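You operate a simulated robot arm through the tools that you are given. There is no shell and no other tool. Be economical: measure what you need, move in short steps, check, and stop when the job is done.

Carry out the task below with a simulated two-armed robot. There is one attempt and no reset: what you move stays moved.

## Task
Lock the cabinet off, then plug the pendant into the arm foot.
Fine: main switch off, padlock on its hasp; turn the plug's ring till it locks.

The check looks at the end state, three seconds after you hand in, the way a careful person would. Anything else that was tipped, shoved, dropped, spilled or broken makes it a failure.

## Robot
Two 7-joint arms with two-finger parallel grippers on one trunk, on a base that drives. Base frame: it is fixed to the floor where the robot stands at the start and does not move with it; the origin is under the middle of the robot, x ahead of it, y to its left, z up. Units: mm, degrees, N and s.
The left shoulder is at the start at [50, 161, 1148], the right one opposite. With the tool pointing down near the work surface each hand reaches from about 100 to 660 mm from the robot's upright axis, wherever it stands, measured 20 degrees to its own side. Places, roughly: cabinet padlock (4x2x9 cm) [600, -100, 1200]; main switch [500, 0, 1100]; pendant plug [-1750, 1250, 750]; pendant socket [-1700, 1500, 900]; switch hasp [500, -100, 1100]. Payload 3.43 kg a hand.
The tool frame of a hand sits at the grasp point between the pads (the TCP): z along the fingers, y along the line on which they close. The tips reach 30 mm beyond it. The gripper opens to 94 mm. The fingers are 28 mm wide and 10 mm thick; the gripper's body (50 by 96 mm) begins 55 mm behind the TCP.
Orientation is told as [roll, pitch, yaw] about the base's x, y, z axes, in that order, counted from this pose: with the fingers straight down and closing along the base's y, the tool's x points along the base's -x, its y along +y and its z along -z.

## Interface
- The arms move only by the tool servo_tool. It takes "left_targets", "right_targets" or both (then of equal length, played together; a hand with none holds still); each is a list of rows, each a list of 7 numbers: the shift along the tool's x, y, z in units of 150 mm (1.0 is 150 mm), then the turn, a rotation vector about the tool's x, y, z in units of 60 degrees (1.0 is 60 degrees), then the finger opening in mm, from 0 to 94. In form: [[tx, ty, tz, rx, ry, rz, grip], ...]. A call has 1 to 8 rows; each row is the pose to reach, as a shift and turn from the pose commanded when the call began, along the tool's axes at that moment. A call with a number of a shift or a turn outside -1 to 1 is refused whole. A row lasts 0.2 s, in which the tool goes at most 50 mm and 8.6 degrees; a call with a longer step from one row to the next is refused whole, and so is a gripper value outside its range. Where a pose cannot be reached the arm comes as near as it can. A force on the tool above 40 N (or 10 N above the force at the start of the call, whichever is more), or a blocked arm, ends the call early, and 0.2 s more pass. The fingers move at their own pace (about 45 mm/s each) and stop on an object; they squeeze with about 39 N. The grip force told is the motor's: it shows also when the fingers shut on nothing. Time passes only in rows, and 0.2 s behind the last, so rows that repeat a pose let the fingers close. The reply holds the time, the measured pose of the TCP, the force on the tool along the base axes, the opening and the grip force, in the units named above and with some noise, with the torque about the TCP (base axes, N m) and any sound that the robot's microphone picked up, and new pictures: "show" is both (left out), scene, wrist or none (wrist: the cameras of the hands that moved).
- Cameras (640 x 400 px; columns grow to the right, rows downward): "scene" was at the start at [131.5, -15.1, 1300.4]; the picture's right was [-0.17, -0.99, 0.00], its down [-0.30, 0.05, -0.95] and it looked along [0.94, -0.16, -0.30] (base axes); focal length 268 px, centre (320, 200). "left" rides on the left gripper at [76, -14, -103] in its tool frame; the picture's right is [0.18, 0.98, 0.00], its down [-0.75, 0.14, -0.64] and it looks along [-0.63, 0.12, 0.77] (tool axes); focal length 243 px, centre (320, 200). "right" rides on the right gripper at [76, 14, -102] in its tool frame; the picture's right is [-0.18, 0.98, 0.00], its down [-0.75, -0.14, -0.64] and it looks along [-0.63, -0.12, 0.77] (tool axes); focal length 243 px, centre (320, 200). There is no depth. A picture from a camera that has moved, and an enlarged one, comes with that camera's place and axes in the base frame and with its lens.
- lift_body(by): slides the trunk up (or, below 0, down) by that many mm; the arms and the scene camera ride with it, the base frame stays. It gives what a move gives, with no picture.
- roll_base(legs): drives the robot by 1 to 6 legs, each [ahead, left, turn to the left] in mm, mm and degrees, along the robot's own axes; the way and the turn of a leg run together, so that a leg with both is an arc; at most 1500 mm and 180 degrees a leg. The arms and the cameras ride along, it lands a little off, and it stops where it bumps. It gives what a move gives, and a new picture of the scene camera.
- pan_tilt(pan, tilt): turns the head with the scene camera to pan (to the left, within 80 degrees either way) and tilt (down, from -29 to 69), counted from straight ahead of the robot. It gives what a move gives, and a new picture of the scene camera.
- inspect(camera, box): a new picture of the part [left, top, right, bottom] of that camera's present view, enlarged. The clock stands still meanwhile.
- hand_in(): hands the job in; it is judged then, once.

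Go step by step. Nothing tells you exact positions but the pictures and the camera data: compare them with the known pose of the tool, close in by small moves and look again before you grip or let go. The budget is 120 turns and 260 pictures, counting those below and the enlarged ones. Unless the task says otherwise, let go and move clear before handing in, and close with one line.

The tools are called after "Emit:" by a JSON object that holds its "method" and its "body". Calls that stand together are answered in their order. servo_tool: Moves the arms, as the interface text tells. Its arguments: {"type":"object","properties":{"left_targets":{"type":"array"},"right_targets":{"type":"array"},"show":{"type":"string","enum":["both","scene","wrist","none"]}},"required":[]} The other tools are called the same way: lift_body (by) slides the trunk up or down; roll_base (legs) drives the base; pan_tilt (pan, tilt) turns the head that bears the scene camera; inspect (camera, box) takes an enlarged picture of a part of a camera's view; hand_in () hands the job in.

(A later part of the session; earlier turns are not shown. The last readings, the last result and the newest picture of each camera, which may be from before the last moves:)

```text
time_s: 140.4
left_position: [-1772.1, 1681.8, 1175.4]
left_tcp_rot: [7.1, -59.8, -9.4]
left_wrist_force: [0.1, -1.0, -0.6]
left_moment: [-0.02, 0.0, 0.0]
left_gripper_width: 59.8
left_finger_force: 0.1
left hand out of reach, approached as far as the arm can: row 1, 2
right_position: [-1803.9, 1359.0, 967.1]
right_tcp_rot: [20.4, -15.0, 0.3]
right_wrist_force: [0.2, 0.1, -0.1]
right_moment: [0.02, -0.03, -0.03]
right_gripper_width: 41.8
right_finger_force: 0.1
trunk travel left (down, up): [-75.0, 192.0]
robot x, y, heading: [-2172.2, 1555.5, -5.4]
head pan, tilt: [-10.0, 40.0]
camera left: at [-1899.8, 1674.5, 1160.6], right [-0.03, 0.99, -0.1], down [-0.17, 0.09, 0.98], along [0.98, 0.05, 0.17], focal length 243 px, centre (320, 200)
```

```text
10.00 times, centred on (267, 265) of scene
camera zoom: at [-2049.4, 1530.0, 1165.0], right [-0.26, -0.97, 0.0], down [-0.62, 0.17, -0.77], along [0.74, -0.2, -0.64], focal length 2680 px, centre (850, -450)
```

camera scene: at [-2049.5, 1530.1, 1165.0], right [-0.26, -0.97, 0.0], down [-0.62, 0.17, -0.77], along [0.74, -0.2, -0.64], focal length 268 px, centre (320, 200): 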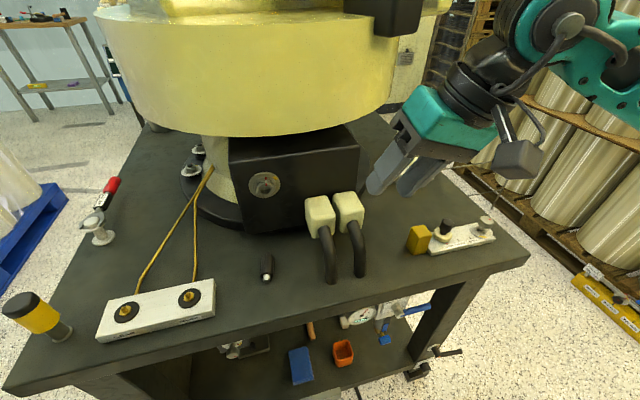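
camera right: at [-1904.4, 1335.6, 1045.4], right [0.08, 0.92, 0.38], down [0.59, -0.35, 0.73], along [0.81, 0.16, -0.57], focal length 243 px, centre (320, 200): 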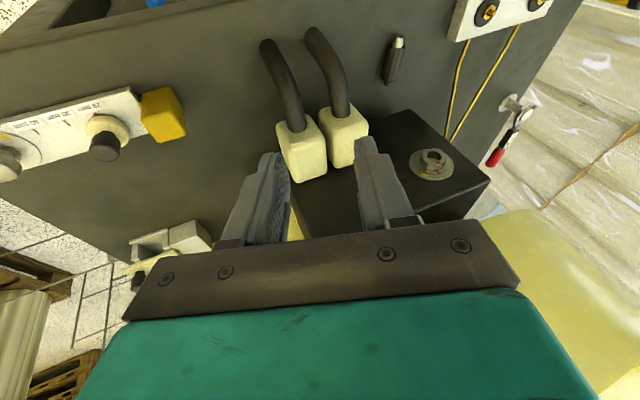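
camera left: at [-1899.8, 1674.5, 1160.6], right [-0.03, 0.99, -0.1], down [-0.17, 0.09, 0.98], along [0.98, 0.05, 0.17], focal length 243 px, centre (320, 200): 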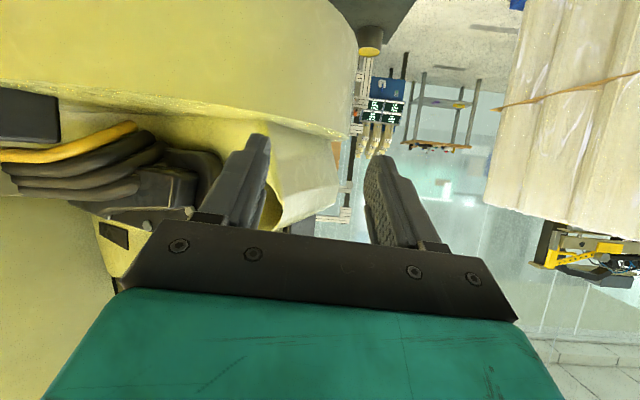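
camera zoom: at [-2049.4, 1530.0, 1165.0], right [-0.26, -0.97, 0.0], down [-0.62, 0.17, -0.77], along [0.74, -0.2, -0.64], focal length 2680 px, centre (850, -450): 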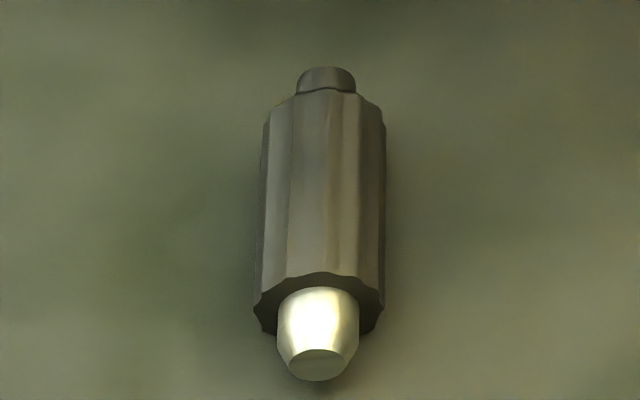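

Clear dimensions now: body 41 mm, nose about 10 mm, stub 9 mm, at yaw about -9°. The left hand will grip around the nose half at (-1758,1546). Continuing to turn it down and descend.

Emit:
{"method": "servo_tool", "body": {"left_targets": [[0.084, -0.101, 0.033, 0, 0.119, 0, 60], [0.168, -0.202, 0.065, 0, 0.237, 0, 60], [0.252, -0.303, 0.098, 0, 0.356, 0, 60], [0.335, -0.405, 0.13, 0, 0.474, 0, 60], [0.419, -0.506, 0.163, 0, 0.593, 0, 60], [0.503, -0.607, 0.195, 0, 0.711, 0, 60], [0.587, -0.708, 0.228, 0, 0.83, 0, 60]], "show": "wrist"}}

```text
time_s: 142.0
left_position: [-1793.1, 1582.5, 1074.7]
left_tcp_rot: [3.8, -10.2, -4.1]
left_wrist_force: [0.8, 0.1, -0.9]
left_moment: [0.0, 0.01, -0.01]
left_gripper_width: 60.1
left_finger_force: 0.1
right_position: [-1803.9, 1359.4, 967.5]
right_tcp_rot: [20.5, -15.0, 0.3]
right_wrist_force: [0.5, 0.0, -0.7]
right_moment: [0.0, -0.01, 0.0]
right_gripper_width: 42.1
right_finger_force: 0.1
trunk travel left (down, up): [-75.0, 192.0]
robot x, y, heading: [-2172.7, 1554.2, -5.2]
head pan, tilt: [-10.0, 40.0]
camera left: at [-1887.5, 1566.7, 1161.4], right [-0.12, 0.99, 0.03], down [0.63, 0.05, 0.77], along [0.76, 0.11, -0.63], focal length 243 px, centre (320, 200)
```

left: 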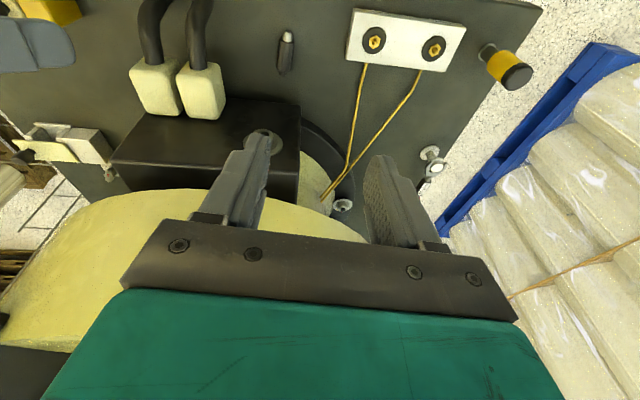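

Emit:
{"method": "servo_tool", "body": {"left_targets": [[0.009, -0.06, 0.13, 0.009, -0.001, 0.01, 60], [0.018, -0.12, 0.26, 0.018, -0.002, 0.02, 60], [0.027, -0.18, 0.39, 0.028, -0.003, 0.03, 60], [0.036, -0.22, 0.52, 0.037, -0.004, 0.041, 60], [0.045, -0.25, 0.65, 0.046, -0.005, 0.051, 60], [0.054, -0.27, 0.78, 0.056, -0.006, 0.061, 60], [0.063, -0.289, 0.916, 0.065, -0.008, 0.072, 60]], "show": "wrist"}}

```text
time_s: 143.6
left_position: [-1777.2, 1546.9, 935.1]
left_tcp_rot: [0.4, -10.6, -8.5]
left_wrist_force: [0.2, 0.1, 0.7]
left_moment: [0.0, 0.0, 0.01]
left_gripper_width: 60.2
left_finger_force: 0.1
right_position: [-1803.1, 1358.9, 967.0]
right_tcp_rot: [20.5, -14.9, 0.3]
right_wrist_force: [0.4, -0.4, 0.2]
right_moment: [0.03, -0.04, 0.0]
right_gripper_width: 42.2
right_finger_force: 0.1
trunk travel left (down, up): [-75.0, 192.0]
robot x, y, heading: [-2171.6, 1556.3, -5.3]
head pan, tilt: [-10.0, 40.0]
camera left: at [-1872.0, 1544.3, 1022.5], right [-0.03, 1.0, -0.03], down [0.64, 0.04, 0.77], along [0.77, 0.01, -0.64], focal length 243 px, centre (320, 200)
```

left: 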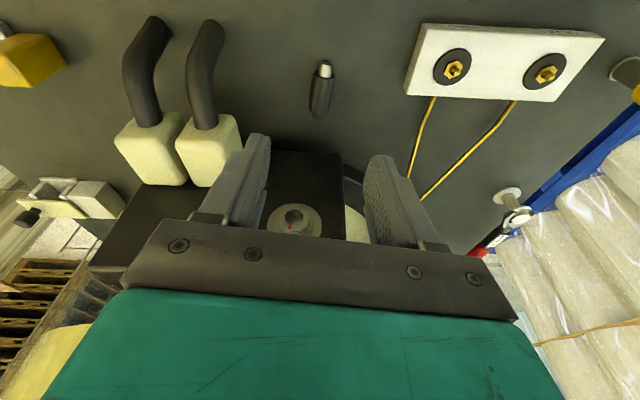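

The plug is centred between the left fingers' planes. I'll descend.

Emit:
{"method": "servo_tool", "body": {"left_targets": [[0.015, 0, 0.18, 0, 0, 0, 56], [0.03, 0.001, 0.36, 0, 0, 0, 50], [0.045, 0.002, 0.54, 0, 0, 0, 46], [0.06, 0.003, 0.7, 0, 0, 0, 46], [0.075, 0.005, 0.85, 0, 0, 0, 46], [0.085, 0.006, 0.95, 0, 0, 0, 46], [0.087, 0.006, 0.985, 0, 0, 0, 46]], "show": "wrist"}}

Emit:
{"method": "inspect", "body": {"camera": "scene", "box": [219, 230, 315, 290]}}

```text
time_s: 145.2
left_position: [-1763.9, 1547.5, 787.0]
left_tcp_rot: [0.5, -10.6, -8.5]
left_wrist_force: [0.3, -0.7, 0.0]
left_moment: [0.0, -0.02, 0.0]
left_gripper_width: 45.9
left_finger_force: 0.1
right_position: [-1803.4, 1360.0, 966.4]
right_tcp_rot: [20.4, -15.1, 0.2]
right_wrist_force: [0.5, -0.1, -0.4]
right_moment: [0.0, -0.02, 0.02]
right_gripper_width: 42.0
right_finger_force: 0.0
trunk travel left (down, up): [-75.0, 192.0]
robot x, y, heading: [-2170.3, 1555.3, -4.8]
head pan, tilt: [-10.0, 40.0]
camera left: at [-1859.2, 1545.2, 874.0], right [-0.04, 1.0, -0.02], down [0.64, 0.04, 0.77], along [0.77, 0.01, -0.64], focal length 243 px, centre (320, 200)
```

left: 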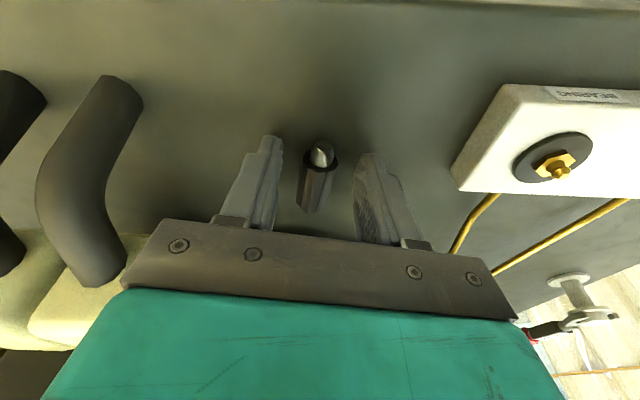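

```text
6.67 times, centred on (267, 260) of scene
camera zoom: at [-2049.4, 1530.3, 1165.0], right [-0.26, -0.97, 0.0], down [-0.62, 0.17, -0.77], along [0.74, -0.2, -0.64], focal length 1786 px, centre (673, -200)
```

zoom: 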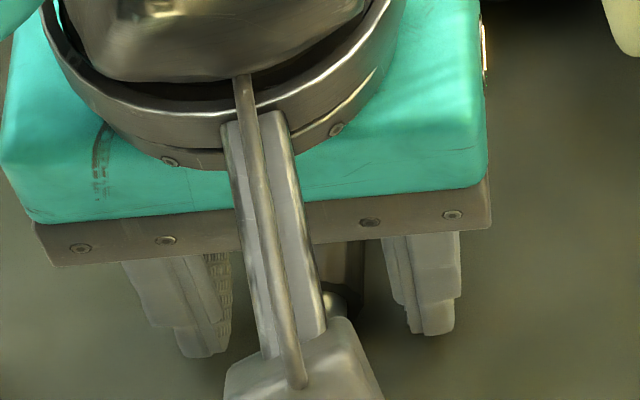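

Emit:
{"method": "servo_tool", "body": {"left_targets": [[0, -0.007, 0.024, 0, 0, 0, 40], [0, -0.007, 0.024, 0, 0, 0, 28], [0, -0.007, 0.024, 0, 0, 0, 16], [0, -0.007, 0.024, 0, 0, 0, 10], [0, -0.007, 0.024, 0, 0, 0, 10]], "show": "none"}}

Emit:
{"method": "servo_tool", "body": {"left_targets": [[0, 0, -0.02, 0, 0, 0, 10], [0, 0, -0.05, 0, 0, 0, 10], [0, 0, -0.1, 0, 0, 0, 10], [0, 0, -0.17, 0, 0, 0, 10], [0, 0, -0.26, 0, 0, 0, 10], [0, 0, -0.36, 0, 0, 0, 10], [0, 0, -0.46, 0, 0, 0, 10]], "show": "wrist"}}

```text
time_s: 146.4
left_position: [-1764.8, 1546.8, 782.9]
left_tcp_rot: [0.6, -10.7, -8.5]
left_wrist_force: [0.7, -0.7, -0.3]
left_moment: [0.02, 0.01, 0.02]
left_gripper_width: 19.8
left_finger_force: 38.7
right_position: [-1803.3, 1359.9, 967.7]
right_tcp_rot: [20.5, -15.0, 0.2]
right_wrist_force: [0.3, 0.1, -0.4]
right_moment: [-0.02, -0.02, -0.02]
right_gripper_width: 41.9
right_finger_force: 0.1
trunk travel left (down, up): [-75.0, 192.0]
robot x, y, heading: [-2170.5, 1554.4, -5.1]
head pan, tilt: [-10.0, 40.0]
```

```text
time_s: 148.0
left_position: [-1778.1, 1546.4, 852.3]
left_tcp_rot: [0.6, -10.6, -8.7]
left_wrist_force: [-0.3, 0.3, 0.0]
left_moment: [0.03, 0.03, 0.0]
left_gripper_width: 19.6
left_finger_force: 39.1
right_position: [-1805.5, 1359.5, 966.4]
right_tcp_rot: [20.5, -15.0, 0.3]
right_wrist_force: [-0.4, -0.1, -0.1]
right_moment: [0.01, -0.02, 0.04]
right_gripper_width: 42.1
right_finger_force: 0.0
trunk travel left (down, up): [-75.0, 192.0]
robot x, y, heading: [-2169.8, 1553.9, -5.4]
head pan, tilt: [-10.0, 40.0]
camera left: at [-1873.7, 1545.1, 939.8], right [-0.03, 1.0, -0.02], down [0.64, 0.04, 0.77], along [0.77, 0.01, -0.64], focal length 243 px, centre (320, 200)
```

left: 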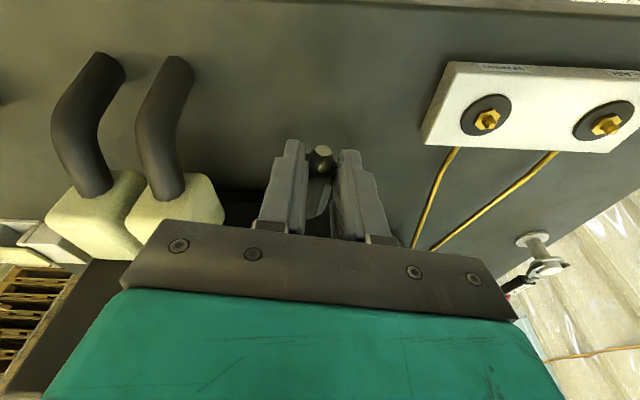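

Held. Now I'll yaw the left hand -90° in two steps, rising to z≈1030, so the nose points north and the rear south toward the right hand.

Emit:
{"method": "servo_tool", "body": {"left_targets": [[-0.014, 0.027, -0.1, 0.023, 0, 0.123, 10], [-0.029, 0.055, -0.2, 0.046, 0, 0.246, 10], [-0.043, 0.083, -0.3, 0.069, 0, 0.369, 10], [-0.057, 0.11, -0.4, 0.092, 0, 0.491, 10], [-0.072, 0.138, -0.5, 0.115, 0, 0.614, 10], [-0.086, 0.165, -0.595, 0.138, 0, 0.737, 10]], "show": "none"}}

Emit:
{"method": "servo_tool", "body": {"left_targets": [[0.002, 0.026, -0.1, 0.023, 0, 0.123, 10], [0.004, 0.052, -0.2, 0.046, 0, 0.246, 10], [0.005, 0.078, -0.3, 0.069, 0, 0.369, 10], [0.007, 0.105, -0.4, 0.092, 0, 0.491, 10], [0.009, 0.131, -0.5, 0.115, 0, 0.614, 10], [0.011, 0.157, -0.613, 0.138, 0, 0.737, 10]], "show": "scene"}}

```text
time_s: 149.4
left_position: [-1777.4, 1572.7, 943.5]
left_tcp_rot: [0.3, -10.3, -53.6]
left_wrist_force: [-0.7, -0.1, -0.7]
left_moment: [0.03, 0.01, 0.0]
left_gripper_width: 19.7
left_finger_force: 39.1
right_position: [-1804.6, 1358.1, 967.8]
right_tcp_rot: [20.5, -15.0, 0.3]
right_wrist_force: [0.1, 0.9, 0.2]
right_moment: [-0.02, 0.01, 0.0]
right_gripper_width: 42.1
right_finger_force: 0.1
trunk travel left (down, up): [-75.0, 192.0]
robot x, y, heading: [-2168.9, 1554.8, -5.2]
head pan, tilt: [-10.0, 40.0]
```

```text
time_s: 150.8
left_position: [-1769.1, 1601.6, 1033.1]
left_tcp_rot: [-0.1, -10.0, -98.6]
left_wrist_force: [-0.1, 1.0, 0.0]
left_moment: [0.0, -0.03, 0.01]
left_gripper_width: 19.7
left_finger_force: 38.8
right_position: [-1803.6, 1359.1, 967.1]
right_tcp_rot: [20.5, -15.0, 0.2]
right_wrist_force: [-0.2, 0.2, 0.1]
right_moment: [0.03, -0.01, 0.05]
right_gripper_width: 42.1
right_finger_force: 0.0
trunk travel left (down, up): [-75.0, 192.0]
robot x, y, heading: [-2172.0, 1557.2, -4.9]
head pan, tilt: [-10.0, 40.0]
camera scene: at [-2049.4, 1530.3, 1165.0], right [-0.26, -0.97, 0.0], down [-0.62, 0.17, -0.77], along [0.74, -0.2, -0.64], focal length 268 px, centre (320, 200)
```

scene: 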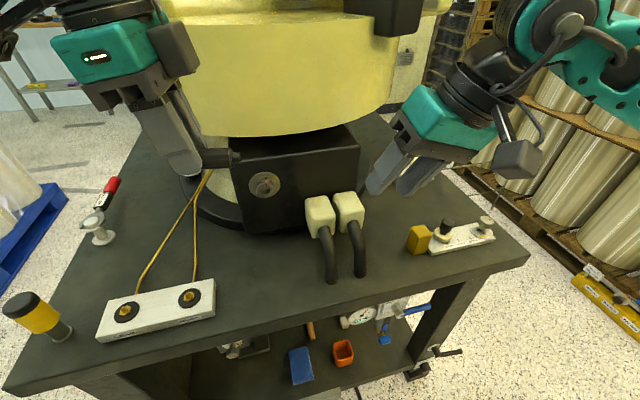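

It turned nicely. Zoom in to locate the plug's rear exactly.

Emit:
{"method": "inspect", "body": {"camera": "scene", "box": [170, 120, 266, 180]}}

```text
6.67 times, centred on (218, 150) of scene
camera zoom: at [-2049.4, 1530.3, 1165.0], right [-0.26, -0.97, 0.0], down [-0.62, 0.17, -0.77], along [0.74, -0.2, -0.64], focal length 1786 px, centre (1000, 533)
```

zoom: 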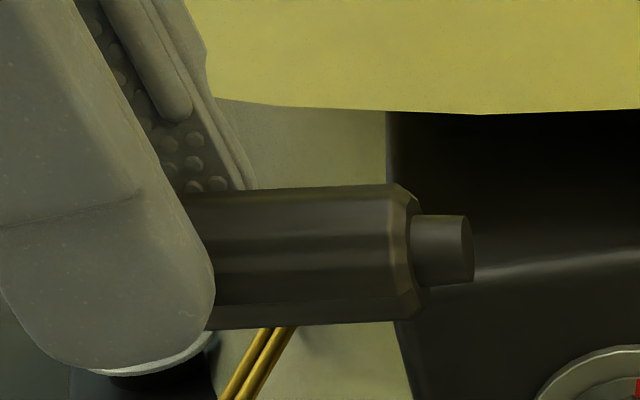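

The plug's rear stub end is at about (-1776,1548,1010), axis pointing at yaw about 81°. I'll turn the right hand to point along that axis (northward), in two halves.

Emit:
{"method": "servo_tool", "body": {"right_targets": [[-0.012, -0.005, -0.051, -0.072, -0.068, -0.084, 50], [-0.025, -0.009, -0.102, -0.143, -0.137, -0.168, 50], [-0.037, -0.014, -0.153, -0.215, -0.205, -0.2525, 50], [-0.05, -0.019, -0.205, -0.287, -0.273, -0.337, 50], [-0.062, -0.023, -0.256, -0.358, -0.342, -0.421, 50], [-0.074, -0.028, -0.307, -0.43, -0.41, -0.505, 50]], "show": "none"}}

Emit:
{"method": "servo_tool", "body": {"right_targets": [[0, 0, 0, -0.072, -0.068, -0.084, 50], [0, 0, 0, -0.143, -0.137, -0.168, 50], [0, 0, 0, -0.215, -0.205, -0.2525, 50], [0, 0, 0, -0.287, -0.273, -0.337, 50], [0, 0, 0, -0.358, -0.342, -0.421, 50], [0, 0, 0, -0.43, -0.41, -0.505, 50]], "show": "both"}}

```text
time_s: 152.2
left_position: [-1767.9, 1601.2, 1032.4]
left_tcp_rot: [-0.1, -10.0, -98.4]
left_wrist_force: [-0.1, -1.3, -1.0]
left_moment: [0.0, -0.01, 0.01]
left_gripper_width: 19.9
left_finger_force: 38.7
right_position: [-1802.9, 1340.3, 1010.6]
right_tcp_rot: [37.5, -51.3, 17.1]
right_wrist_force: [-1.1, -0.7, -0.5]
right_moment: [-0.01, 0.0, 0.0]
right_gripper_width: 49.8
right_finger_force: 0.0
trunk travel left (down, up): [-75.0, 192.0]
robot x, y, heading: [-2173.0, 1553.7, -4.8]
head pan, tilt: [-10.0, 40.0]
```

```text
time_s: 153.6
left_position: [-1769.1, 1601.9, 1034.2]
left_tcp_rot: [0.0, -10.1, -98.4]
left_wrist_force: [0.6, -0.4, -0.3]
left_moment: [0.04, 0.0, -0.01]
left_gripper_width: 20.0
left_finger_force: 38.7
right_position: [-1913.8, 1357.5, 1117.9]
right_tcp_rot: [82.6, -89.8, -1.0]
right_wrist_force: [-0.3, 0.1, 0.5]
right_moment: [0.02, -0.03, -0.01]
right_gripper_width: 50.2
right_finger_force: 0.0
right hand out of reach, approached as far as the arm can: row 1, 2, 3, 4, 5, 6
trunk travel left (down, up): [-75.0, 192.0]
robot x, y, heading: [-2175.7, 1556.9, -5.1]
head pan, tilt: [-10.0, 40.0]
camera scene: at [-2049.3, 1530.3, 1165.0], right [-0.26, -0.97, 0.0], down [-0.62, 0.17, -0.77], along [0.74, -0.2, -0.64], focal length 268 px, centre (320, 200)
camera right: at [-1943.0, 1258.2, 1042.2], right [-0.97, 0.14, 0.19], down [0.05, -0.66, 0.75], along [0.23, 0.74, 0.63], focal length 243 px, centre (320, 200)
```

scene: 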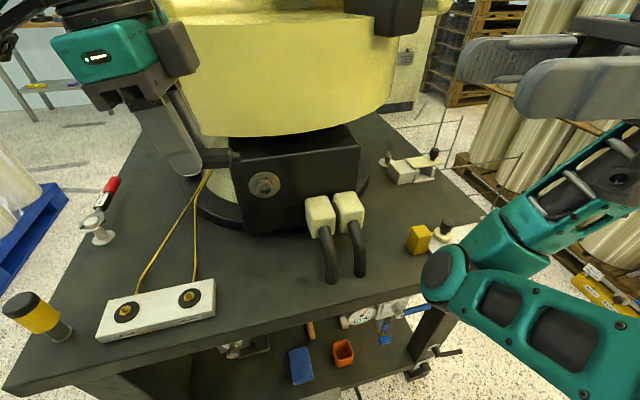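
right: 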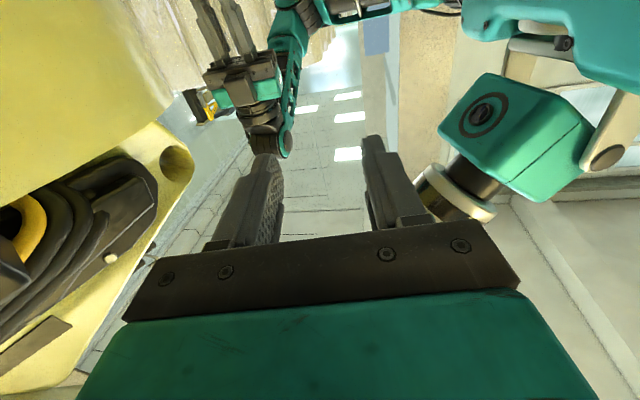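

Orientation is right; position was pushed back by reach. I'll move to the pre-grip pose 70 mm behind the plug on its axis.

Emit:
{"method": "servo_tool", "body": {"right_targets": [[0.06, -0.15, 0.12, 0, 0, 0, 50], [0.15, -0.3, 0.27, 0, 0, 0, 50], [0.28, -0.45, 0.42, 0, 0, 0, 50], [0.42, -0.57, 0.58, 0, 0, 0, 50], [0.56, -0.67, 0.75, 0, 0, 0, 50], [0.68, -0.72, 0.9, 0, 0, 0, 50], [0.72, -0.72, 0.95, 0, 0, 0, 50], [0.72, -0.72, 0.95, 0, 0, 0, 50]], "show": "both"}}

```text
time_s: 155.4
left_position: [-1769.0, 1601.1, 1033.6]
left_tcp_rot: [0.0, -10.0, -98.4]
left_wrist_force: [0.6, -0.8, -0.8]
left_moment: [0.01, 0.01, 0.04]
left_gripper_width: 20.0
left_finger_force: 39.0
right_position: [-1910.8, 1428.0, 1122.2]
right_tcp_rot: [63.5, -89.7, 17.9]
right_wrist_force: [-0.6, 0.7, 1.5]
right_moment: [0.0, 0.04, 0.02]
right_gripper_width: 49.9
right_finger_force: 0.1
right hand out of reach, approached as far as the arm can: row 1, 2, 3, 4, 5, 6, 7, 8
trunk travel left (down, up): [-75.0, 192.0]
robot x, y, heading: [-2171.1, 1553.2, -5.1]
head pan, tilt: [-10.0, 40.0]
camera scene: at [-2049.4, 1530.3, 1165.0], right [-0.26, -0.97, 0.0], down [-0.62, 0.17, -0.77], along [0.74, -0.2, -0.64], focal length 268 px, centre (320, 200)
camera right: at [-1940.8, 1329.8, 1047.0], right [-0.97, 0.14, 0.19], down [0.05, -0.65, 0.75], along [0.23, 0.74, 0.63], focal length 243 px, centre (320, 200)
```

scene: 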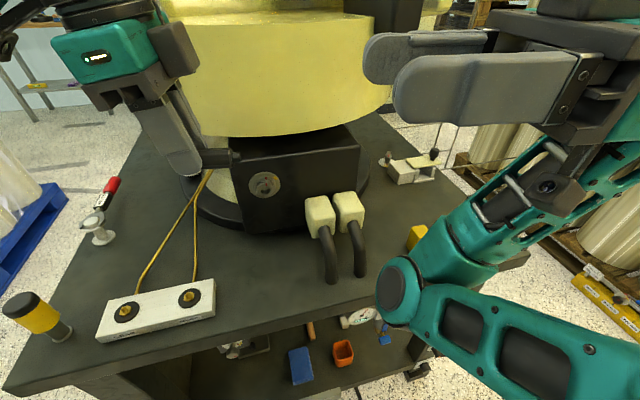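
right: 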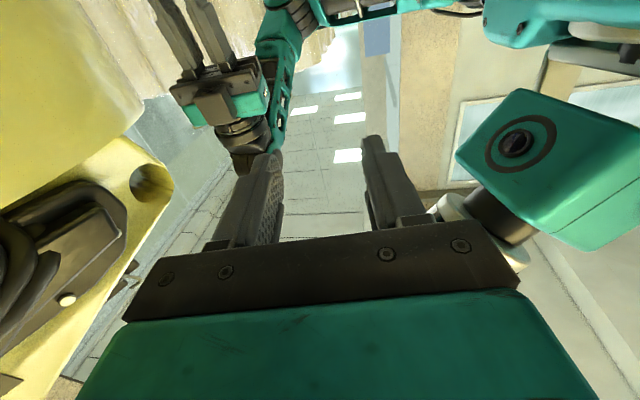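

The right hand is too close to its own shoulder in this pose. I'll back the base 140 mm so both arms can work farther out, then extend the left hand again.

Emit:
{"method": "roll_base", "body": {"legs": [[-140, 0, 0]]}}

Emit:
{"method": "servo_tool", "body": {"left_targets": [[0.02, 0.133, -0.005, 0, 0, 0, 10], [0.04, 0.267, -0.01, 0, 0, 0, 10], [0.06, 0.4, -0.014, 0, 0, 0, 10], [0.08, 0.533, -0.018, 0, 0, 0, 10], [0.1, 0.667, -0.022, 0, 0, 0, 10], [0.12, 0.8, -0.026, 0, 0, 0, 10]], "right_targets": [[0.03, -0.13, 0.0, 0, 0, 0, 50], [0.08, -0.3, 0.02, 0, 0, 0, 50], [0.2, -0.47, 0.05, 0, 0, 0, 50], [0.35, -0.64, 0.08, 0, 0, 0, 50], [0.5, -0.8, 0.1, 0, 0, 0, 50], [0.7, -0.95, 0.12, 0, 0, 0, 50]], "show": "scene"}}

```text
time_s: 156.7
left_position: [-1905.7, 1612.4, 1033.1]
left_tcp_rot: [0.0, -10.1, -98.5]
left_wrist_force: [-0.4, -0.4, -0.6]
left_moment: [0.0, -0.02, -0.02]
left_gripper_width: 19.7
left_finger_force: 39.0
right_position: [-2048.6, 1442.0, 1123.4]
right_tcp_rot: [59.7, -89.7, 21.5]
right_wrist_force: [0.0, 0.4, 0.2]
right_moment: [0.02, -0.02, -0.03]
right_gripper_width: 50.0
right_finger_force: 0.0
trunk travel left (down, up): [-75.0, 192.0]
robot x, y, heading: [-2304.8, 1570.0, -5.3]
head pan, tilt: [-10.0, 40.0]
camera scene: at [-2185.9, 1542.4, 1165.1], right [-0.26, -0.96, 0.0], down [-0.62, 0.17, -0.77], along [0.74, -0.2, -0.64], focal length 268 px, centre (320, 200)
```

scene: 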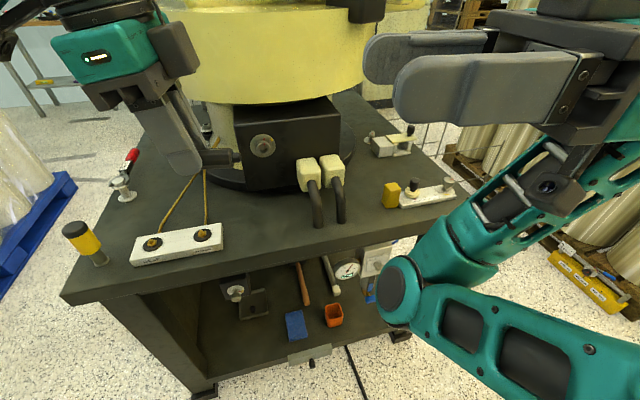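

```text
time_s: 158.1
left_position: [-1782.8, 1612.3, 1031.8]
left_tcp_rot: [0.0, -10.2, -98.6]
left_wrist_force: [0.5, 0.3, -0.4]
left_moment: [0.02, 0.03, 0.03]
left_gripper_width: 19.8
left_finger_force: 38.6
right_position: [-2038.9, 1432.3, 1130.7]
right_tcp_rot: [63.6, -89.7, 17.8]
right_wrist_force: [-0.3, -0.3, 0.0]
right_moment: [0.01, 0.03, 0.01]
right_gripper_width: 50.0
right_finger_force: 0.1
right hand out of reach, approached as far as the arm can: row 1, 2, 3, 4, 5, 6
trunk travel left (down, up): [-75.0, 192.0]
robot x, y, heading: [-2306.7, 1564.5, -5.5]
head pan, tilt: [-10.0, 40.0]
camera scene: at [-2185.6, 1542.3, 1165.0], right [-0.26, -0.96, 0.0], down [-0.62, 0.17, -0.77], along [0.74, -0.2, -0.64], focal length 268 px, centre (320, 200)
```

scene: 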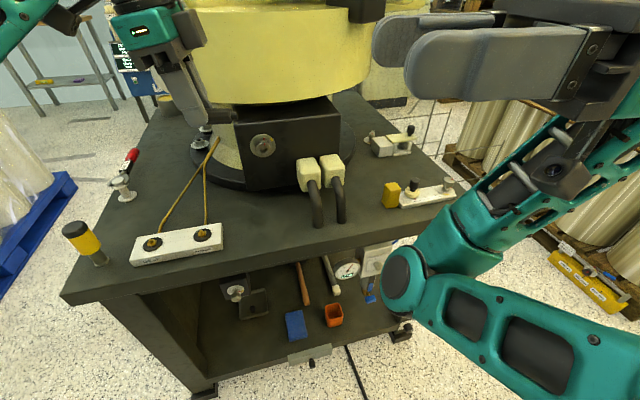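

The right arm is stuck in a bad branch; I'll unwind half the rotation while moving it outward.

Emit:
{"method": "servo_tool", "body": {"right_targets": [[0.05, -0.12, -0.03, 0.072, 0.068, 0.084, 50], [0.12, -0.28, -0.07, 0.143, 0.137, 0.168, 50], [0.19, -0.45, -0.1, 0.215, 0.205, 0.2525, 50], [0.26, -0.62, -0.14, 0.287, 0.273, 0.337, 50], [0.33, -0.79, -0.18, 0.358, 0.342, 0.421, 50], [0.4, -0.95, -0.21, 0.43, 0.41, 0.505, 50], [0.4, -0.95, -0.21, 0.43, 0.41, 0.505, 50]], "show": "scene"}}

```text
time_s: 159.7
left_position: [-1784.2, 1612.4, 1030.6]
left_tcp_rot: [0.0, -10.1, -98.5]
left_wrist_force: [0.8, -0.6, -0.9]
left_moment: [0.03, 0.02, -0.01]
left_gripper_width: 19.6
left_finger_force: 38.6
right_position: [-1906.2, 1376.8, 1068.7]
right_tcp_rot: [37.5, -51.0, 17.1]
right_wrist_force: [-0.7, -0.2, 0.0]
right_moment: [-0.02, 0.01, 0.02]
right_gripper_width: 50.0
right_finger_force: 0.0
trunk travel left (down, up): [-75.0, 192.0]
robot x, y, heading: [-2309.5, 1568.3, -5.3]
head pan, tilt: [-10.0, 40.0]
camera scene: at [-2185.6, 1542.4, 1165.0], right [-0.26, -0.96, 0.0], down [-0.62, 0.17, -0.77], along [0.74, -0.2, -0.64], focal length 268 px, centre (320, 200)
```

scene: 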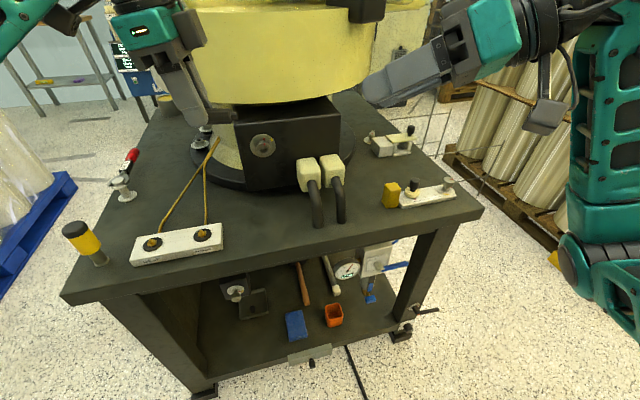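

I'll turn the left hand another -30° (nose to yaw about 51°) so the right hand can come in at a more comfortable angle, then bring the right hand into line.

Emit:
{"method": "servo_tool", "body": {"left_targets": [[0, 0, 0, 0.022, 0, 0.123, 10], [0, 0, 0, 0.044, 0, 0.246, 10], [0, 0, 0, 0.066, 0, 0.369, 10], [0, 0, 0, 0.088, 0, 0.492, 10], [0, 0, 0, 0.088, 0, 0.492, 10]], "show": "none"}}

Emit:
{"method": "servo_tool", "body": {"right_targets": [[-0.012, 0.032, 0.167, 0.008, -0.088, -0.064, 50], [-0.024, 0.063, 0.333, 0.016, -0.175, -0.127, 50], [-0.036, 0.095, 0.5, 0.024, -0.263, -0.191, 50], [-0.048, 0.127, 0.667, 0.033, -0.35, -0.255, 50], [-0.06, 0.158, 0.833, 0.041, -0.438, -0.318, 50], [-0.072, 0.19, 1.0, 0.049, -0.526, -0.382, 50], [-0.072, 0.19, 1.0, 0.049, -0.526, -0.382, 50]], "show": "both"}}

```text
time_s: 160.9
left_position: [-1784.2, 1612.4, 1034.4]
left_tcp_rot: [-0.1, -10.1, -128.6]
left_wrist_force: [0.0, -0.1, 0.2]
left_moment: [0.0, 0.03, -0.01]
left_gripper_width: 19.9
left_finger_force: 39.3
right_position: [-1906.1, 1377.7, 1069.2]
right_tcp_rot: [37.4, -51.1, 17.1]
right_wrist_force: [0.5, -0.9, 0.4]
right_moment: [-0.01, -0.01, 0.01]
right_gripper_width: 50.1
right_finger_force: 0.1
trunk travel left (down, up): [-75.0, 192.0]
robot x, y, heading: [-2306.4, 1568.2, -5.5]
head pan, tilt: [-10.0, 40.0]
```

```text
time_s: 162.5
left_position: [-1782.6, 1612.7, 1034.2]
left_tcp_rot: [-0.1, -10.1, -128.5]
left_wrist_force: [-0.3, -0.1, -1.0]
left_moment: [0.0, -0.02, 0.0]
left_gripper_width: 19.6
left_finger_force: 39.6
right_position: [-1862.4, 1510.8, 1013.2]
right_tcp_rot: [-131.7, -89.9, -176.8]
right_wrist_force: [0.0, -0.5, -0.1]
right_moment: [0.03, -0.01, 0.0]
right_gripper_width: 50.0
right_finger_force: 0.1
trunk travel left (down, up): [-75.0, 192.0]
robot x, y, heading: [-2308.9, 1569.8, -5.2]
head pan, tilt: [-10.0, 40.0]
camera scene: at [-2185.6, 1542.4, 1165.0], right [-0.26, -0.96, 0.0], down [-0.62, 0.17, -0.77], along [0.74, -0.2, -0.64], focal length 268 px, centre (320, 200)
camera right: at [-1937.2, 1439.6, 937.3], right [-0.77, 0.61, 0.18], down [-0.29, -0.59, 0.75], along [0.57, 0.53, 0.63], focal length 243 px, centre (320, 200)
```

scene: 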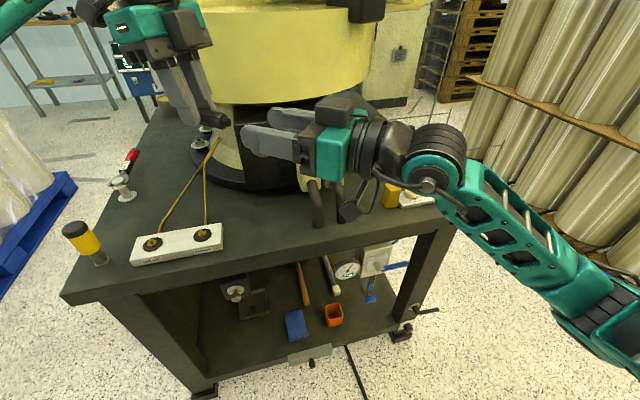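
right: 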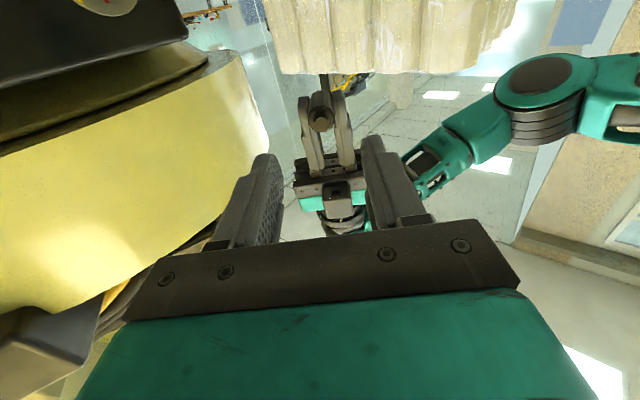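

The plug's rear is centred in the right wrist view. I'll advance 79 mm along the axis (5 mm lower) to straddle the rear of the body.

Emit:
{"method": "servo_tool", "body": {"right_targets": [[0.015, 0.003, 0.13, 0, 0, 0, 50], [0.03, 0.006, 0.26, 0, 0, 0, 50], [0.035, 0.007, 0.38, 0, 0, 0, 50], [0.035, 0.007, 0.47, 0, 0, 0, 50], [0.035, 0.007, 0.53, 0, 0, 0, 50], [0.035, 0.007, 0.53, 0, 0, 0, 50]], "show": "wrist"}}

Emit:
{"method": "inspect", "body": {"camera": "scene", "box": [180, 80, 276, 140]}}

```text
time_s: 163.9
left_position: [-1784.0, 1613.0, 1032.0]
left_tcp_rot: [-0.1, -10.1, -128.6]
left_wrist_force: [0.0, -0.3, 0.5]
left_moment: [0.0, -0.01, -0.01]
left_gripper_width: 19.9
left_finger_force: 38.7
right_position: [-1812.7, 1572.9, 1005.9]
right_tcp_rot: [-142.3, -89.8, -166.1]
right_wrist_force: [-0.4, -0.3, -0.5]
right_moment: [0.0, 0.0, -0.01]
right_gripper_width: 49.8
right_finger_force: 0.0
trunk travel left (down, up): [-75.0, 192.0]
robot x, y, heading: [-2308.4, 1569.4, -5.6]
head pan, tilt: [-10.0, 40.0]
camera right: at [-1887.8, 1502.0, 930.7], right [-0.77, 0.61, 0.18], down [-0.29, -0.59, 0.75], along [0.57, 0.53, 0.63], focal length 243 px, centre (320, 200)
```

right: 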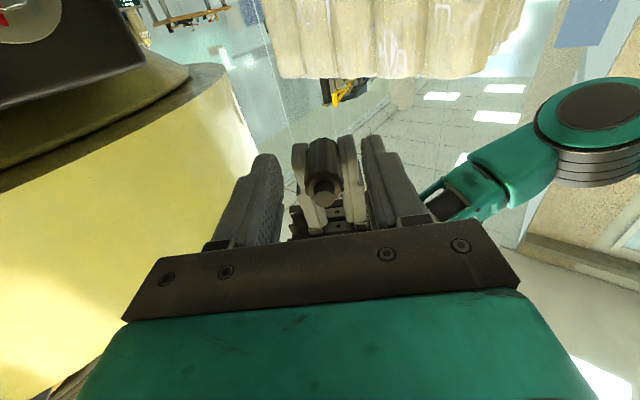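

```text
6.67 times, centred on (228, 110) of scene
camera zoom: at [-2185.6, 1542.4, 1165.0], right [-0.26, -0.96, 0.0], down [-0.62, 0.17, -0.77], along [0.74, -0.2, -0.64], focal length 1786 px, centre (933, 800)
```

zoom: 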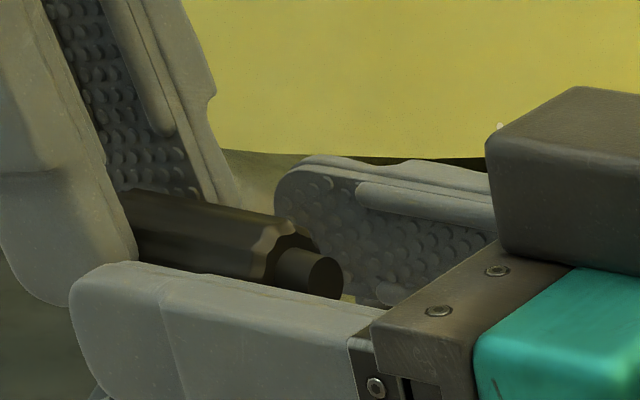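

Nicely straddled. I'll close the right hand, then release the left.

Emit:
{"method": "servo_tool", "body": {"right_targets": [[0, 0, 0, 0, 0, 0, 38], [0, 0, 0, 0, 0, 0, 26], [0, 0, 0, 0, 0, 0, 16], [0, 0, 0, 0, 0, 0, 10], [0, 0, 0, 0, 0, 0, 10]], "show": "none"}}

Emit:
{"method": "inspect", "body": {"camera": "scene", "box": [180, 80, 276, 140]}}

```text
time_s: 165.1
left_position: [-1784.0, 1612.9, 1033.8]
left_tcp_rot: [0.0, -10.1, -128.5]
left_wrist_force: [8.1, -4.8, -0.5]
left_moment: [-0.13, -0.23, 0.22]
left_gripper_width: 19.7
left_finger_force: 39.0
right_position: [-1814.0, 1573.9, 1005.9]
right_tcp_rot: [-168.1, -89.8, -140.2]
right_wrist_force: [-6.9, 5.6, 0.2]
right_moment: [0.02, 0.01, 0.29]
right_gripper_width: 27.6
right_finger_force: 15.9
trunk travel left (down, up): [-75.0, 192.0]
robot x, y, heading: [-2308.1, 1568.0, -5.3]
head pan, tilt: [-10.0, 40.0]
```

```text
6.67 times, centred on (228, 110) of scene
camera zoom: at [-2185.6, 1542.4, 1165.0], right [-0.26, -0.96, 0.0], down [-0.62, 0.17, -0.77], along [0.74, -0.2, -0.64], focal length 1786 px, centre (933, 800)
```

zoom: 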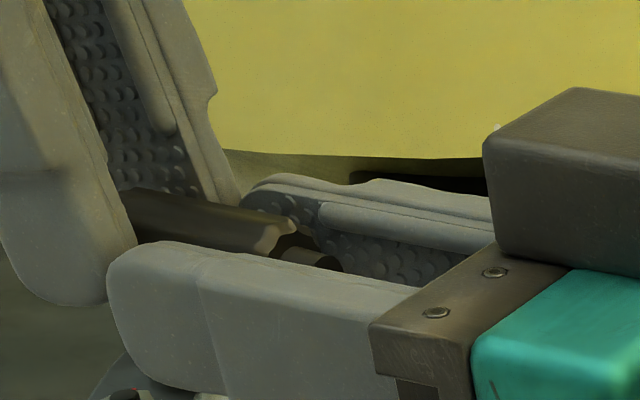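

The plug is about 4 mm off-centre toward tool +y; I'll shift the hand and finish closing.

Emit:
{"method": "servo_tool", "body": {"right_targets": [[0, 0.012, 0, 0, 0, 0, 27], [0, 0.024, 0, 0, 0, 0, 22], [0, 0.024, 0, 0, 0, 0, 14], [0, 0.024, 0, 0, 0, 0, 10], [0, 0.024, 0, 0, 0, 0, 10]], "show": "wrist"}}

```text
time_s: 166.3
left_position: [-1785.1, 1613.1, 1034.0]
left_tcp_rot: [-0.2, -10.1, -128.5]
left_wrist_force: [-4.3, 5.2, -2.3]
left_moment: [0.17, 0.04, -0.1]
left_gripper_width: 19.8
left_finger_force: 39.6
right_position: [-1814.2, 1575.4, 1007.3]
right_tcp_rot: [-119.0, -89.7, 170.4]
right_wrist_force: [3.3, -4.8, 2.7]
right_moment: [0.04, -0.02, -0.16]
right_gripper_width: 27.3
right_finger_force: 15.0
trunk travel left (down, up): [-75.0, 192.0]
robot x, y, heading: [-2306.3, 1568.1, -5.4]
head pan, tilt: [-10.0, 40.0]
camera right: at [-1889.6, 1503.7, 930.6], right [-0.77, 0.61, 0.18], down [-0.29, -0.59, 0.75], along [0.57, 0.53, 0.63], focal length 243 px, centre (320, 200)
```

right: 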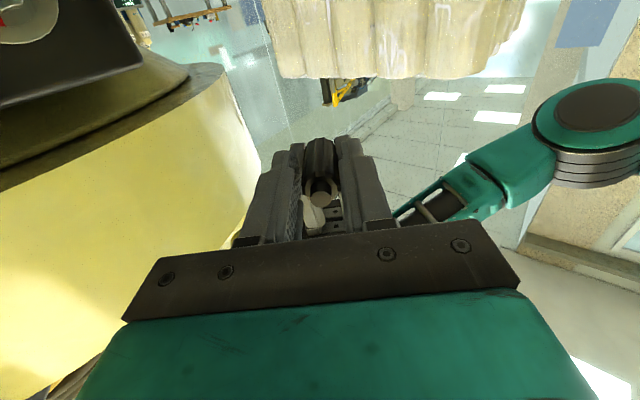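

The right fingertips are closing on the left fingers' tips. I'll open a little, back off 9 mm and close again.

Emit:
{"method": "servo_tool", "body": {"right_targets": [[0, -0.012, 0, 0, 0, 0, 34], [0, -0.012, -0.03, 0, 0, 0, 36], [0, -0.012, -0.06, 0, 0, 0, 30], [0, -0.012, -0.06, 0, 0, 0, 20], [0, -0.012, -0.06, 0, 0, 0, 10], [0, -0.012, -0.06, 0, 0, 0, 10]], "show": "wrist"}}

Emit:
{"method": "inspect", "body": {"camera": "scene", "box": [180, 80, 276, 140]}}

```text
time_s: 167.7
left_position: [-1784.1, 1612.0, 1033.8]
left_tcp_rot: [0.1, -10.1, -128.6]
left_wrist_force: [-0.6, -2.6, 1.1]
left_moment: [-0.04, 0.04, 0.0]
left_gripper_width: 19.8
left_finger_force: 39.2
right_position: [-1820.1, 1566.8, 1007.1]
right_tcp_rot: [-97.9, -90.0, 149.6]
right_wrist_force: [0.2, 2.7, -1.1]
right_moment: [-0.06, 0.08, 0.01]
right_gripper_width: 19.6
right_finger_force: 39.0
trunk travel left (down, up): [-75.0, 192.0]
robot x, y, heading: [-2306.8, 1564.4, -5.3]
head pan, tilt: [-10.0, 40.0]
camera right: at [-1894.6, 1495.9, 930.0], right [-0.77, 0.61, 0.18], down [-0.29, -0.59, 0.75], along [0.57, 0.53, 0.63], focal length 243 px, centre (320, 200)
```

right: 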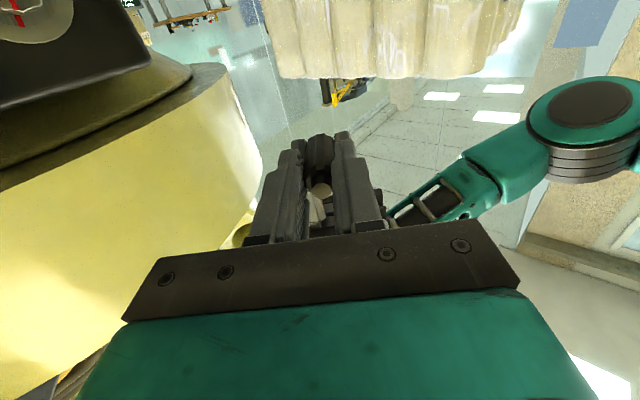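

```text
6.67 times, centred on (228, 110) of scene
camera zoom: at [-2185.6, 1542.4, 1165.0], right [-0.26, -0.96, 0.0], down [-0.62, 0.17, -0.77], along [0.74, -0.2, -0.64], focal length 1786 px, centre (933, 800)
```

zoom: 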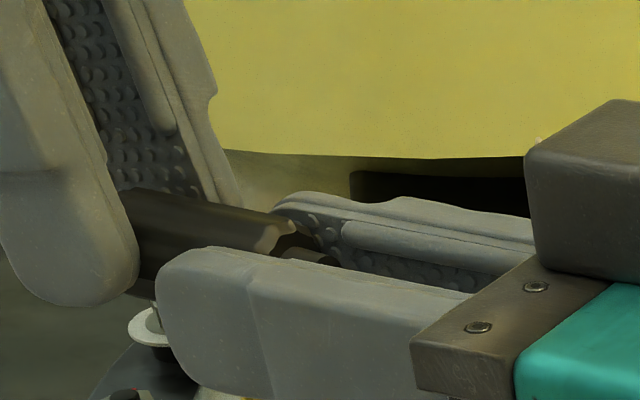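

Both hands hold it now. I'll release the left and lift it away.

Emit:
{"method": "servo_tool", "body": {"left_targets": [[0, 0, 0, 0, 0, 0, 26], [0, 0, 0, 0, 0, 0, 40], [0, 0, 0, 0, 0, 0, 56], [0, 0, -0.15, 0, 0, 0, 60], [0, 0, -0.4, 0, 0, 0, 60], [0, 0, -0.65, 0, 0, 0, 60], [0.2, 0, -0.85, 0, 0, 0, 60], [0.4, 0, -0.95, 0, 0, 0, 60]], "show": "scene"}}

Emit:
{"method": "inspect", "body": {"camera": "scene", "box": [180, 80, 276, 140]}}

```text
time_s: 169.5
left_position: [-1746.4, 1674.1, 1156.9]
left_tcp_rot: [0.5, -10.7, -128.9]
left_wrist_force: [2.0, 2.0, -1.2]
left_moment: [-0.19, 0.1, 0.01]
left_gripper_width: 59.9
left_finger_force: 0.0
left hand out of reach, approached as far as the arm can: row 7, 8
right_position: [-1818.9, 1567.9, 1006.2]
right_tcp_rot: [-52.7, -89.9, 104.2]
right_wrist_force: [1.1, 1.0, -0.1]
right_moment: [-0.01, 0.03, -0.02]
right_gripper_width: 19.7
right_finger_force: 38.9
trunk travel left (down, up): [-75.0, 192.0]
robot x, y, heading: [-2305.2, 1565.3, -5.2]
head pan, tilt: [-10.0, 40.0]
camera scene: at [-2184.6, 1544.1, 1164.9], right [-0.26, -0.96, 0.0], down [-0.62, 0.17, -0.77], along [0.74, -0.2, -0.64], focal length 268 px, centre (320, 200)
```

scene: 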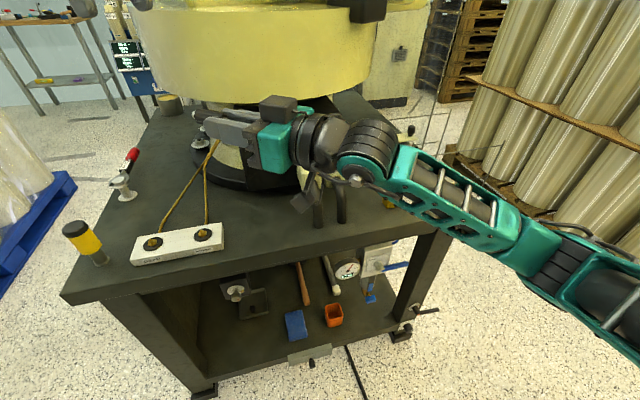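

```text
6.67 times, centred on (228, 110) of scene
camera zoom: at [-2184.6, 1544.1, 1164.9], right [-0.26, -0.96, 0.0], down [-0.62, 0.17, -0.77], along [0.74, -0.2, -0.64], focal length 1786 px, centre (933, 800)
```

zoom: 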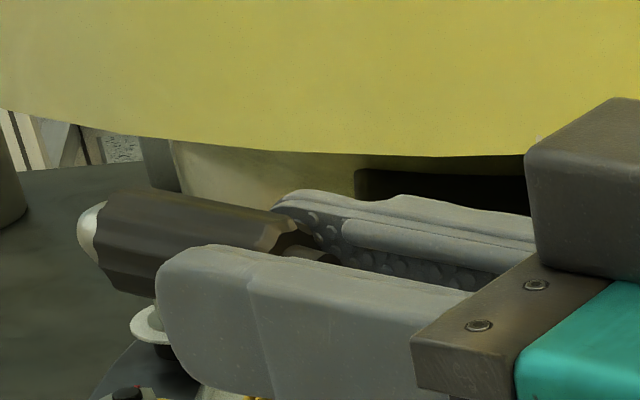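

The right hand now holds the plug axially with the nose free. I'll rotate it to point at the socket (+x), rolled -70° so that one finger supports the plug from below, ending 30 mm short of the hole.

Emit:
{"method": "servo_tool", "body": {"right_targets": [[0, 0.004, -0.03, 0.0625, 0.044, -0.09, 10], [0, 0.007, -0.06, 0.125, 0.088, -0.181, 10], [0, 0.011, -0.093, 0.1875, 0.1315, -0.271, 10], [0, 0.015, -0.125, 0.25, 0.175, -0.361, 10], [0, 0.018, -0.156, 0.3125, 0.219, -0.452, 10], [0, 0.022, -0.187, 0.375, 0.263, -0.542, 10]], "show": "none"}}

Emit:
{"method": "servo_tool", "body": {"right_targets": [[0.12, 0.025, 0.06, 0.0625, 0.044, -0.09, 10], [0.24, 0.05, 0.12, 0.125, 0.088, -0.181, 10], [0.365, 0.075, 0.18, 0.1875, 0.1315, -0.271, 10], [0.486, 0.1, 0.24, 0.25, 0.175, -0.361, 10], [0.607, 0.126, 0.3, 0.3125, 0.219, -0.452, 10], [0.729, 0.151, 0.359, 0.375, 0.263, -0.542, 10], [0.729, 0.151, 0.359, 0.375, 0.263, -0.542, 10]], "show": "both"}}

```text
time_s: 170.9
left_position: [-1747.6, 1674.9, 1155.9]
left_tcp_rot: [-0.1, -10.3, -128.5]
left_wrist_force: [0.4, 0.5, 0.6]
left_moment: [-0.02, 0.0, -0.01]
left_gripper_width: 60.1
left_finger_force: 0.1
right_position: [-1832.4, 1554.0, 1008.4]
right_tcp_rot: [-71.9, -66.0, 108.1]
right_wrist_force: [-0.7, -0.4, 0.0]
right_moment: [0.01, 0.02, -0.03]
right_gripper_width: 19.6
right_finger_force: 38.8
right hand out of reach, approached as far as the arm can: row 5, 6
trunk travel left (down, up): [-75.0, 192.0]
robot x, y, heading: [-2304.8, 1567.0, -5.4]
head pan, tilt: [-10.0, 40.0]
```

```text
time_s: 172.5
left_position: [-1747.3, 1675.6, 1155.7]
left_tcp_rot: [-0.1, -10.2, -128.5]
left_wrist_force: [0.2, -0.2, 0.2]
left_moment: [-0.01, -0.02, 0.01]
left_gripper_width: 60.0
left_finger_force: 0.0
right_position: [-1806.1, 1462.4, 936.9]
right_tcp_rot: [-75.8, -52.9, 111.5]
right_wrist_force: [-0.2, 0.2, -0.6]
right_moment: [-0.01, 0.04, 0.01]
right_gripper_width: 19.8
right_finger_force: 39.0
right hand out of reach, approached as far as the arm can: row 1, 2, 3, 4, 5, 6, 7
trunk travel left (down, up): [-75.0, 192.0]
robot x, y, heading: [-2307.2, 1568.4, -5.2]
head pan, tilt: [-10.0, 40.0]
camera scene: at [-2185.6, 1542.8, 1165.0], right [-0.26, -0.96, 0.0], down [-0.62, 0.17, -0.77], along [0.74, -0.2, -0.64], focal length 268 px, centre (320, 200)
camera right: at [-1881.4, 1373.4, 883.2], right [-0.54, 0.72, -0.43], down [-0.63, -0.01, 0.78], along [0.56, 0.69, 0.46], focal length 243 px, centre (320, 200)
```

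scene: 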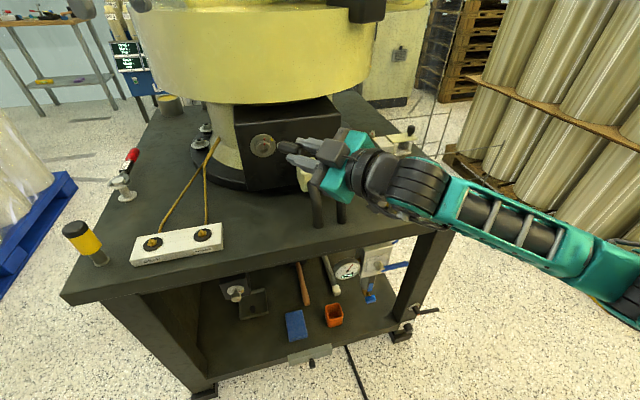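
right: 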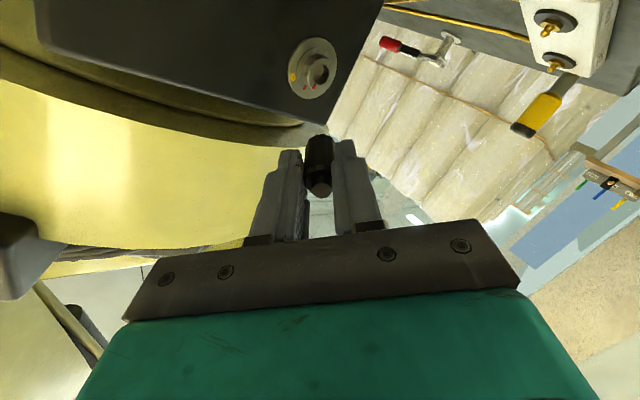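

The roll that way is out of reach. Better plan: the right hand holds the plug's rear, unrolled, and pushes it in, and the left hand comes from the north and turns the ring, so the plug is never let go. I'll orient the right hand straight to +x.

Emit:
{"method": "servo_tool", "body": {"right_targets": [[0.001, 0.05, 0.03, 0.082, 0.006, 0.089, 10], [0.002, 0.1, 0.08, 0.164, 0.011, 0.179, 10], [0.003, 0.151, 0.13, 0.246, 0.017, 0.268, 10], [0.004, 0.2, 0.19, 0.327, 0.022, 0.357, 10], [0.005, 0.252, 0.25, 0.409, 0.028, 0.446, 10], [0.006, 0.303, 0.31, 0.491, 0.033, 0.536, 10], [0.006, 0.353, 0.37, 0.573, 0.039, 0.625, 10], [0.006, 0.353, 0.37, 0.573, 0.039, 0.625, 10]], "show": "wrist"}}

Emit:
{"method": "inspect", "body": {"camera": "scene", "box": [230, 120, 326, 180]}}

```text
time_s: 174.3
left_position: [-1747.8, 1675.4, 1156.7]
left_tcp_rot: [-0.2, -10.1, -128.6]
left_wrist_force: [0.3, 0.3, -0.3]
left_moment: [0.0, 0.02, -0.04]
left_gripper_width: 59.7
left_finger_force: 0.1
right_position: [-1803.1, 1297.5, 921.2]
right_tcp_rot: [50.1, -88.4, -43.9]
right_wrist_force: [0.8, -0.5, 0.1]
right_moment: [0.0, 0.0, -0.02]
right_gripper_width: 19.8
right_finger_force: 38.6
right hand out of reach, approached as far as the arm can: row 1, 2, 3, 4, 5, 6, 7, 8
trunk travel left (down, up): [-75.0, 192.0]
robot x, y, heading: [-2305.8, 1565.6, -5.4]
head pan, tilt: [-10.0, 40.0]
camera right: at [-1907.5, 1301.4, 848.6], right [-0.1, 0.97, 0.2], down [-0.61, -0.22, 0.76], along [0.79, -0.05, 0.62], focal length 243 px, centre (320, 200)
```

right: 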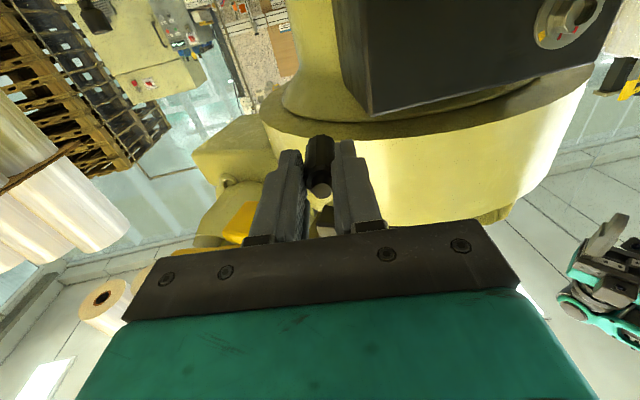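

```text
6.67 times, centred on (278, 150) of scene
camera zoom: at [-2185.8, 1542.3, 1165.1], right [-0.26, -0.96, 0.0], down [-0.62, 0.17, -0.77], along [0.74, -0.2, -0.64], focal length 1786 px, centre (600, 533)
```

zoom: 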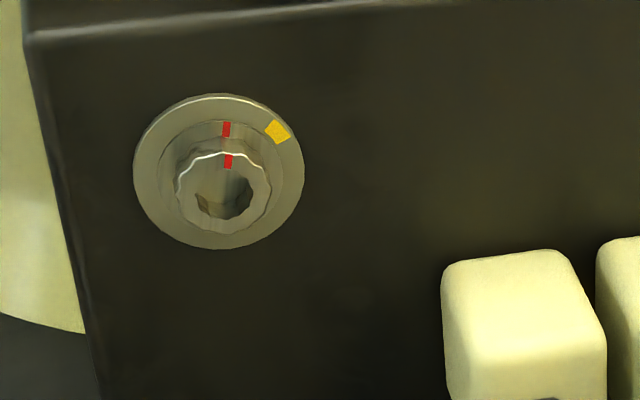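

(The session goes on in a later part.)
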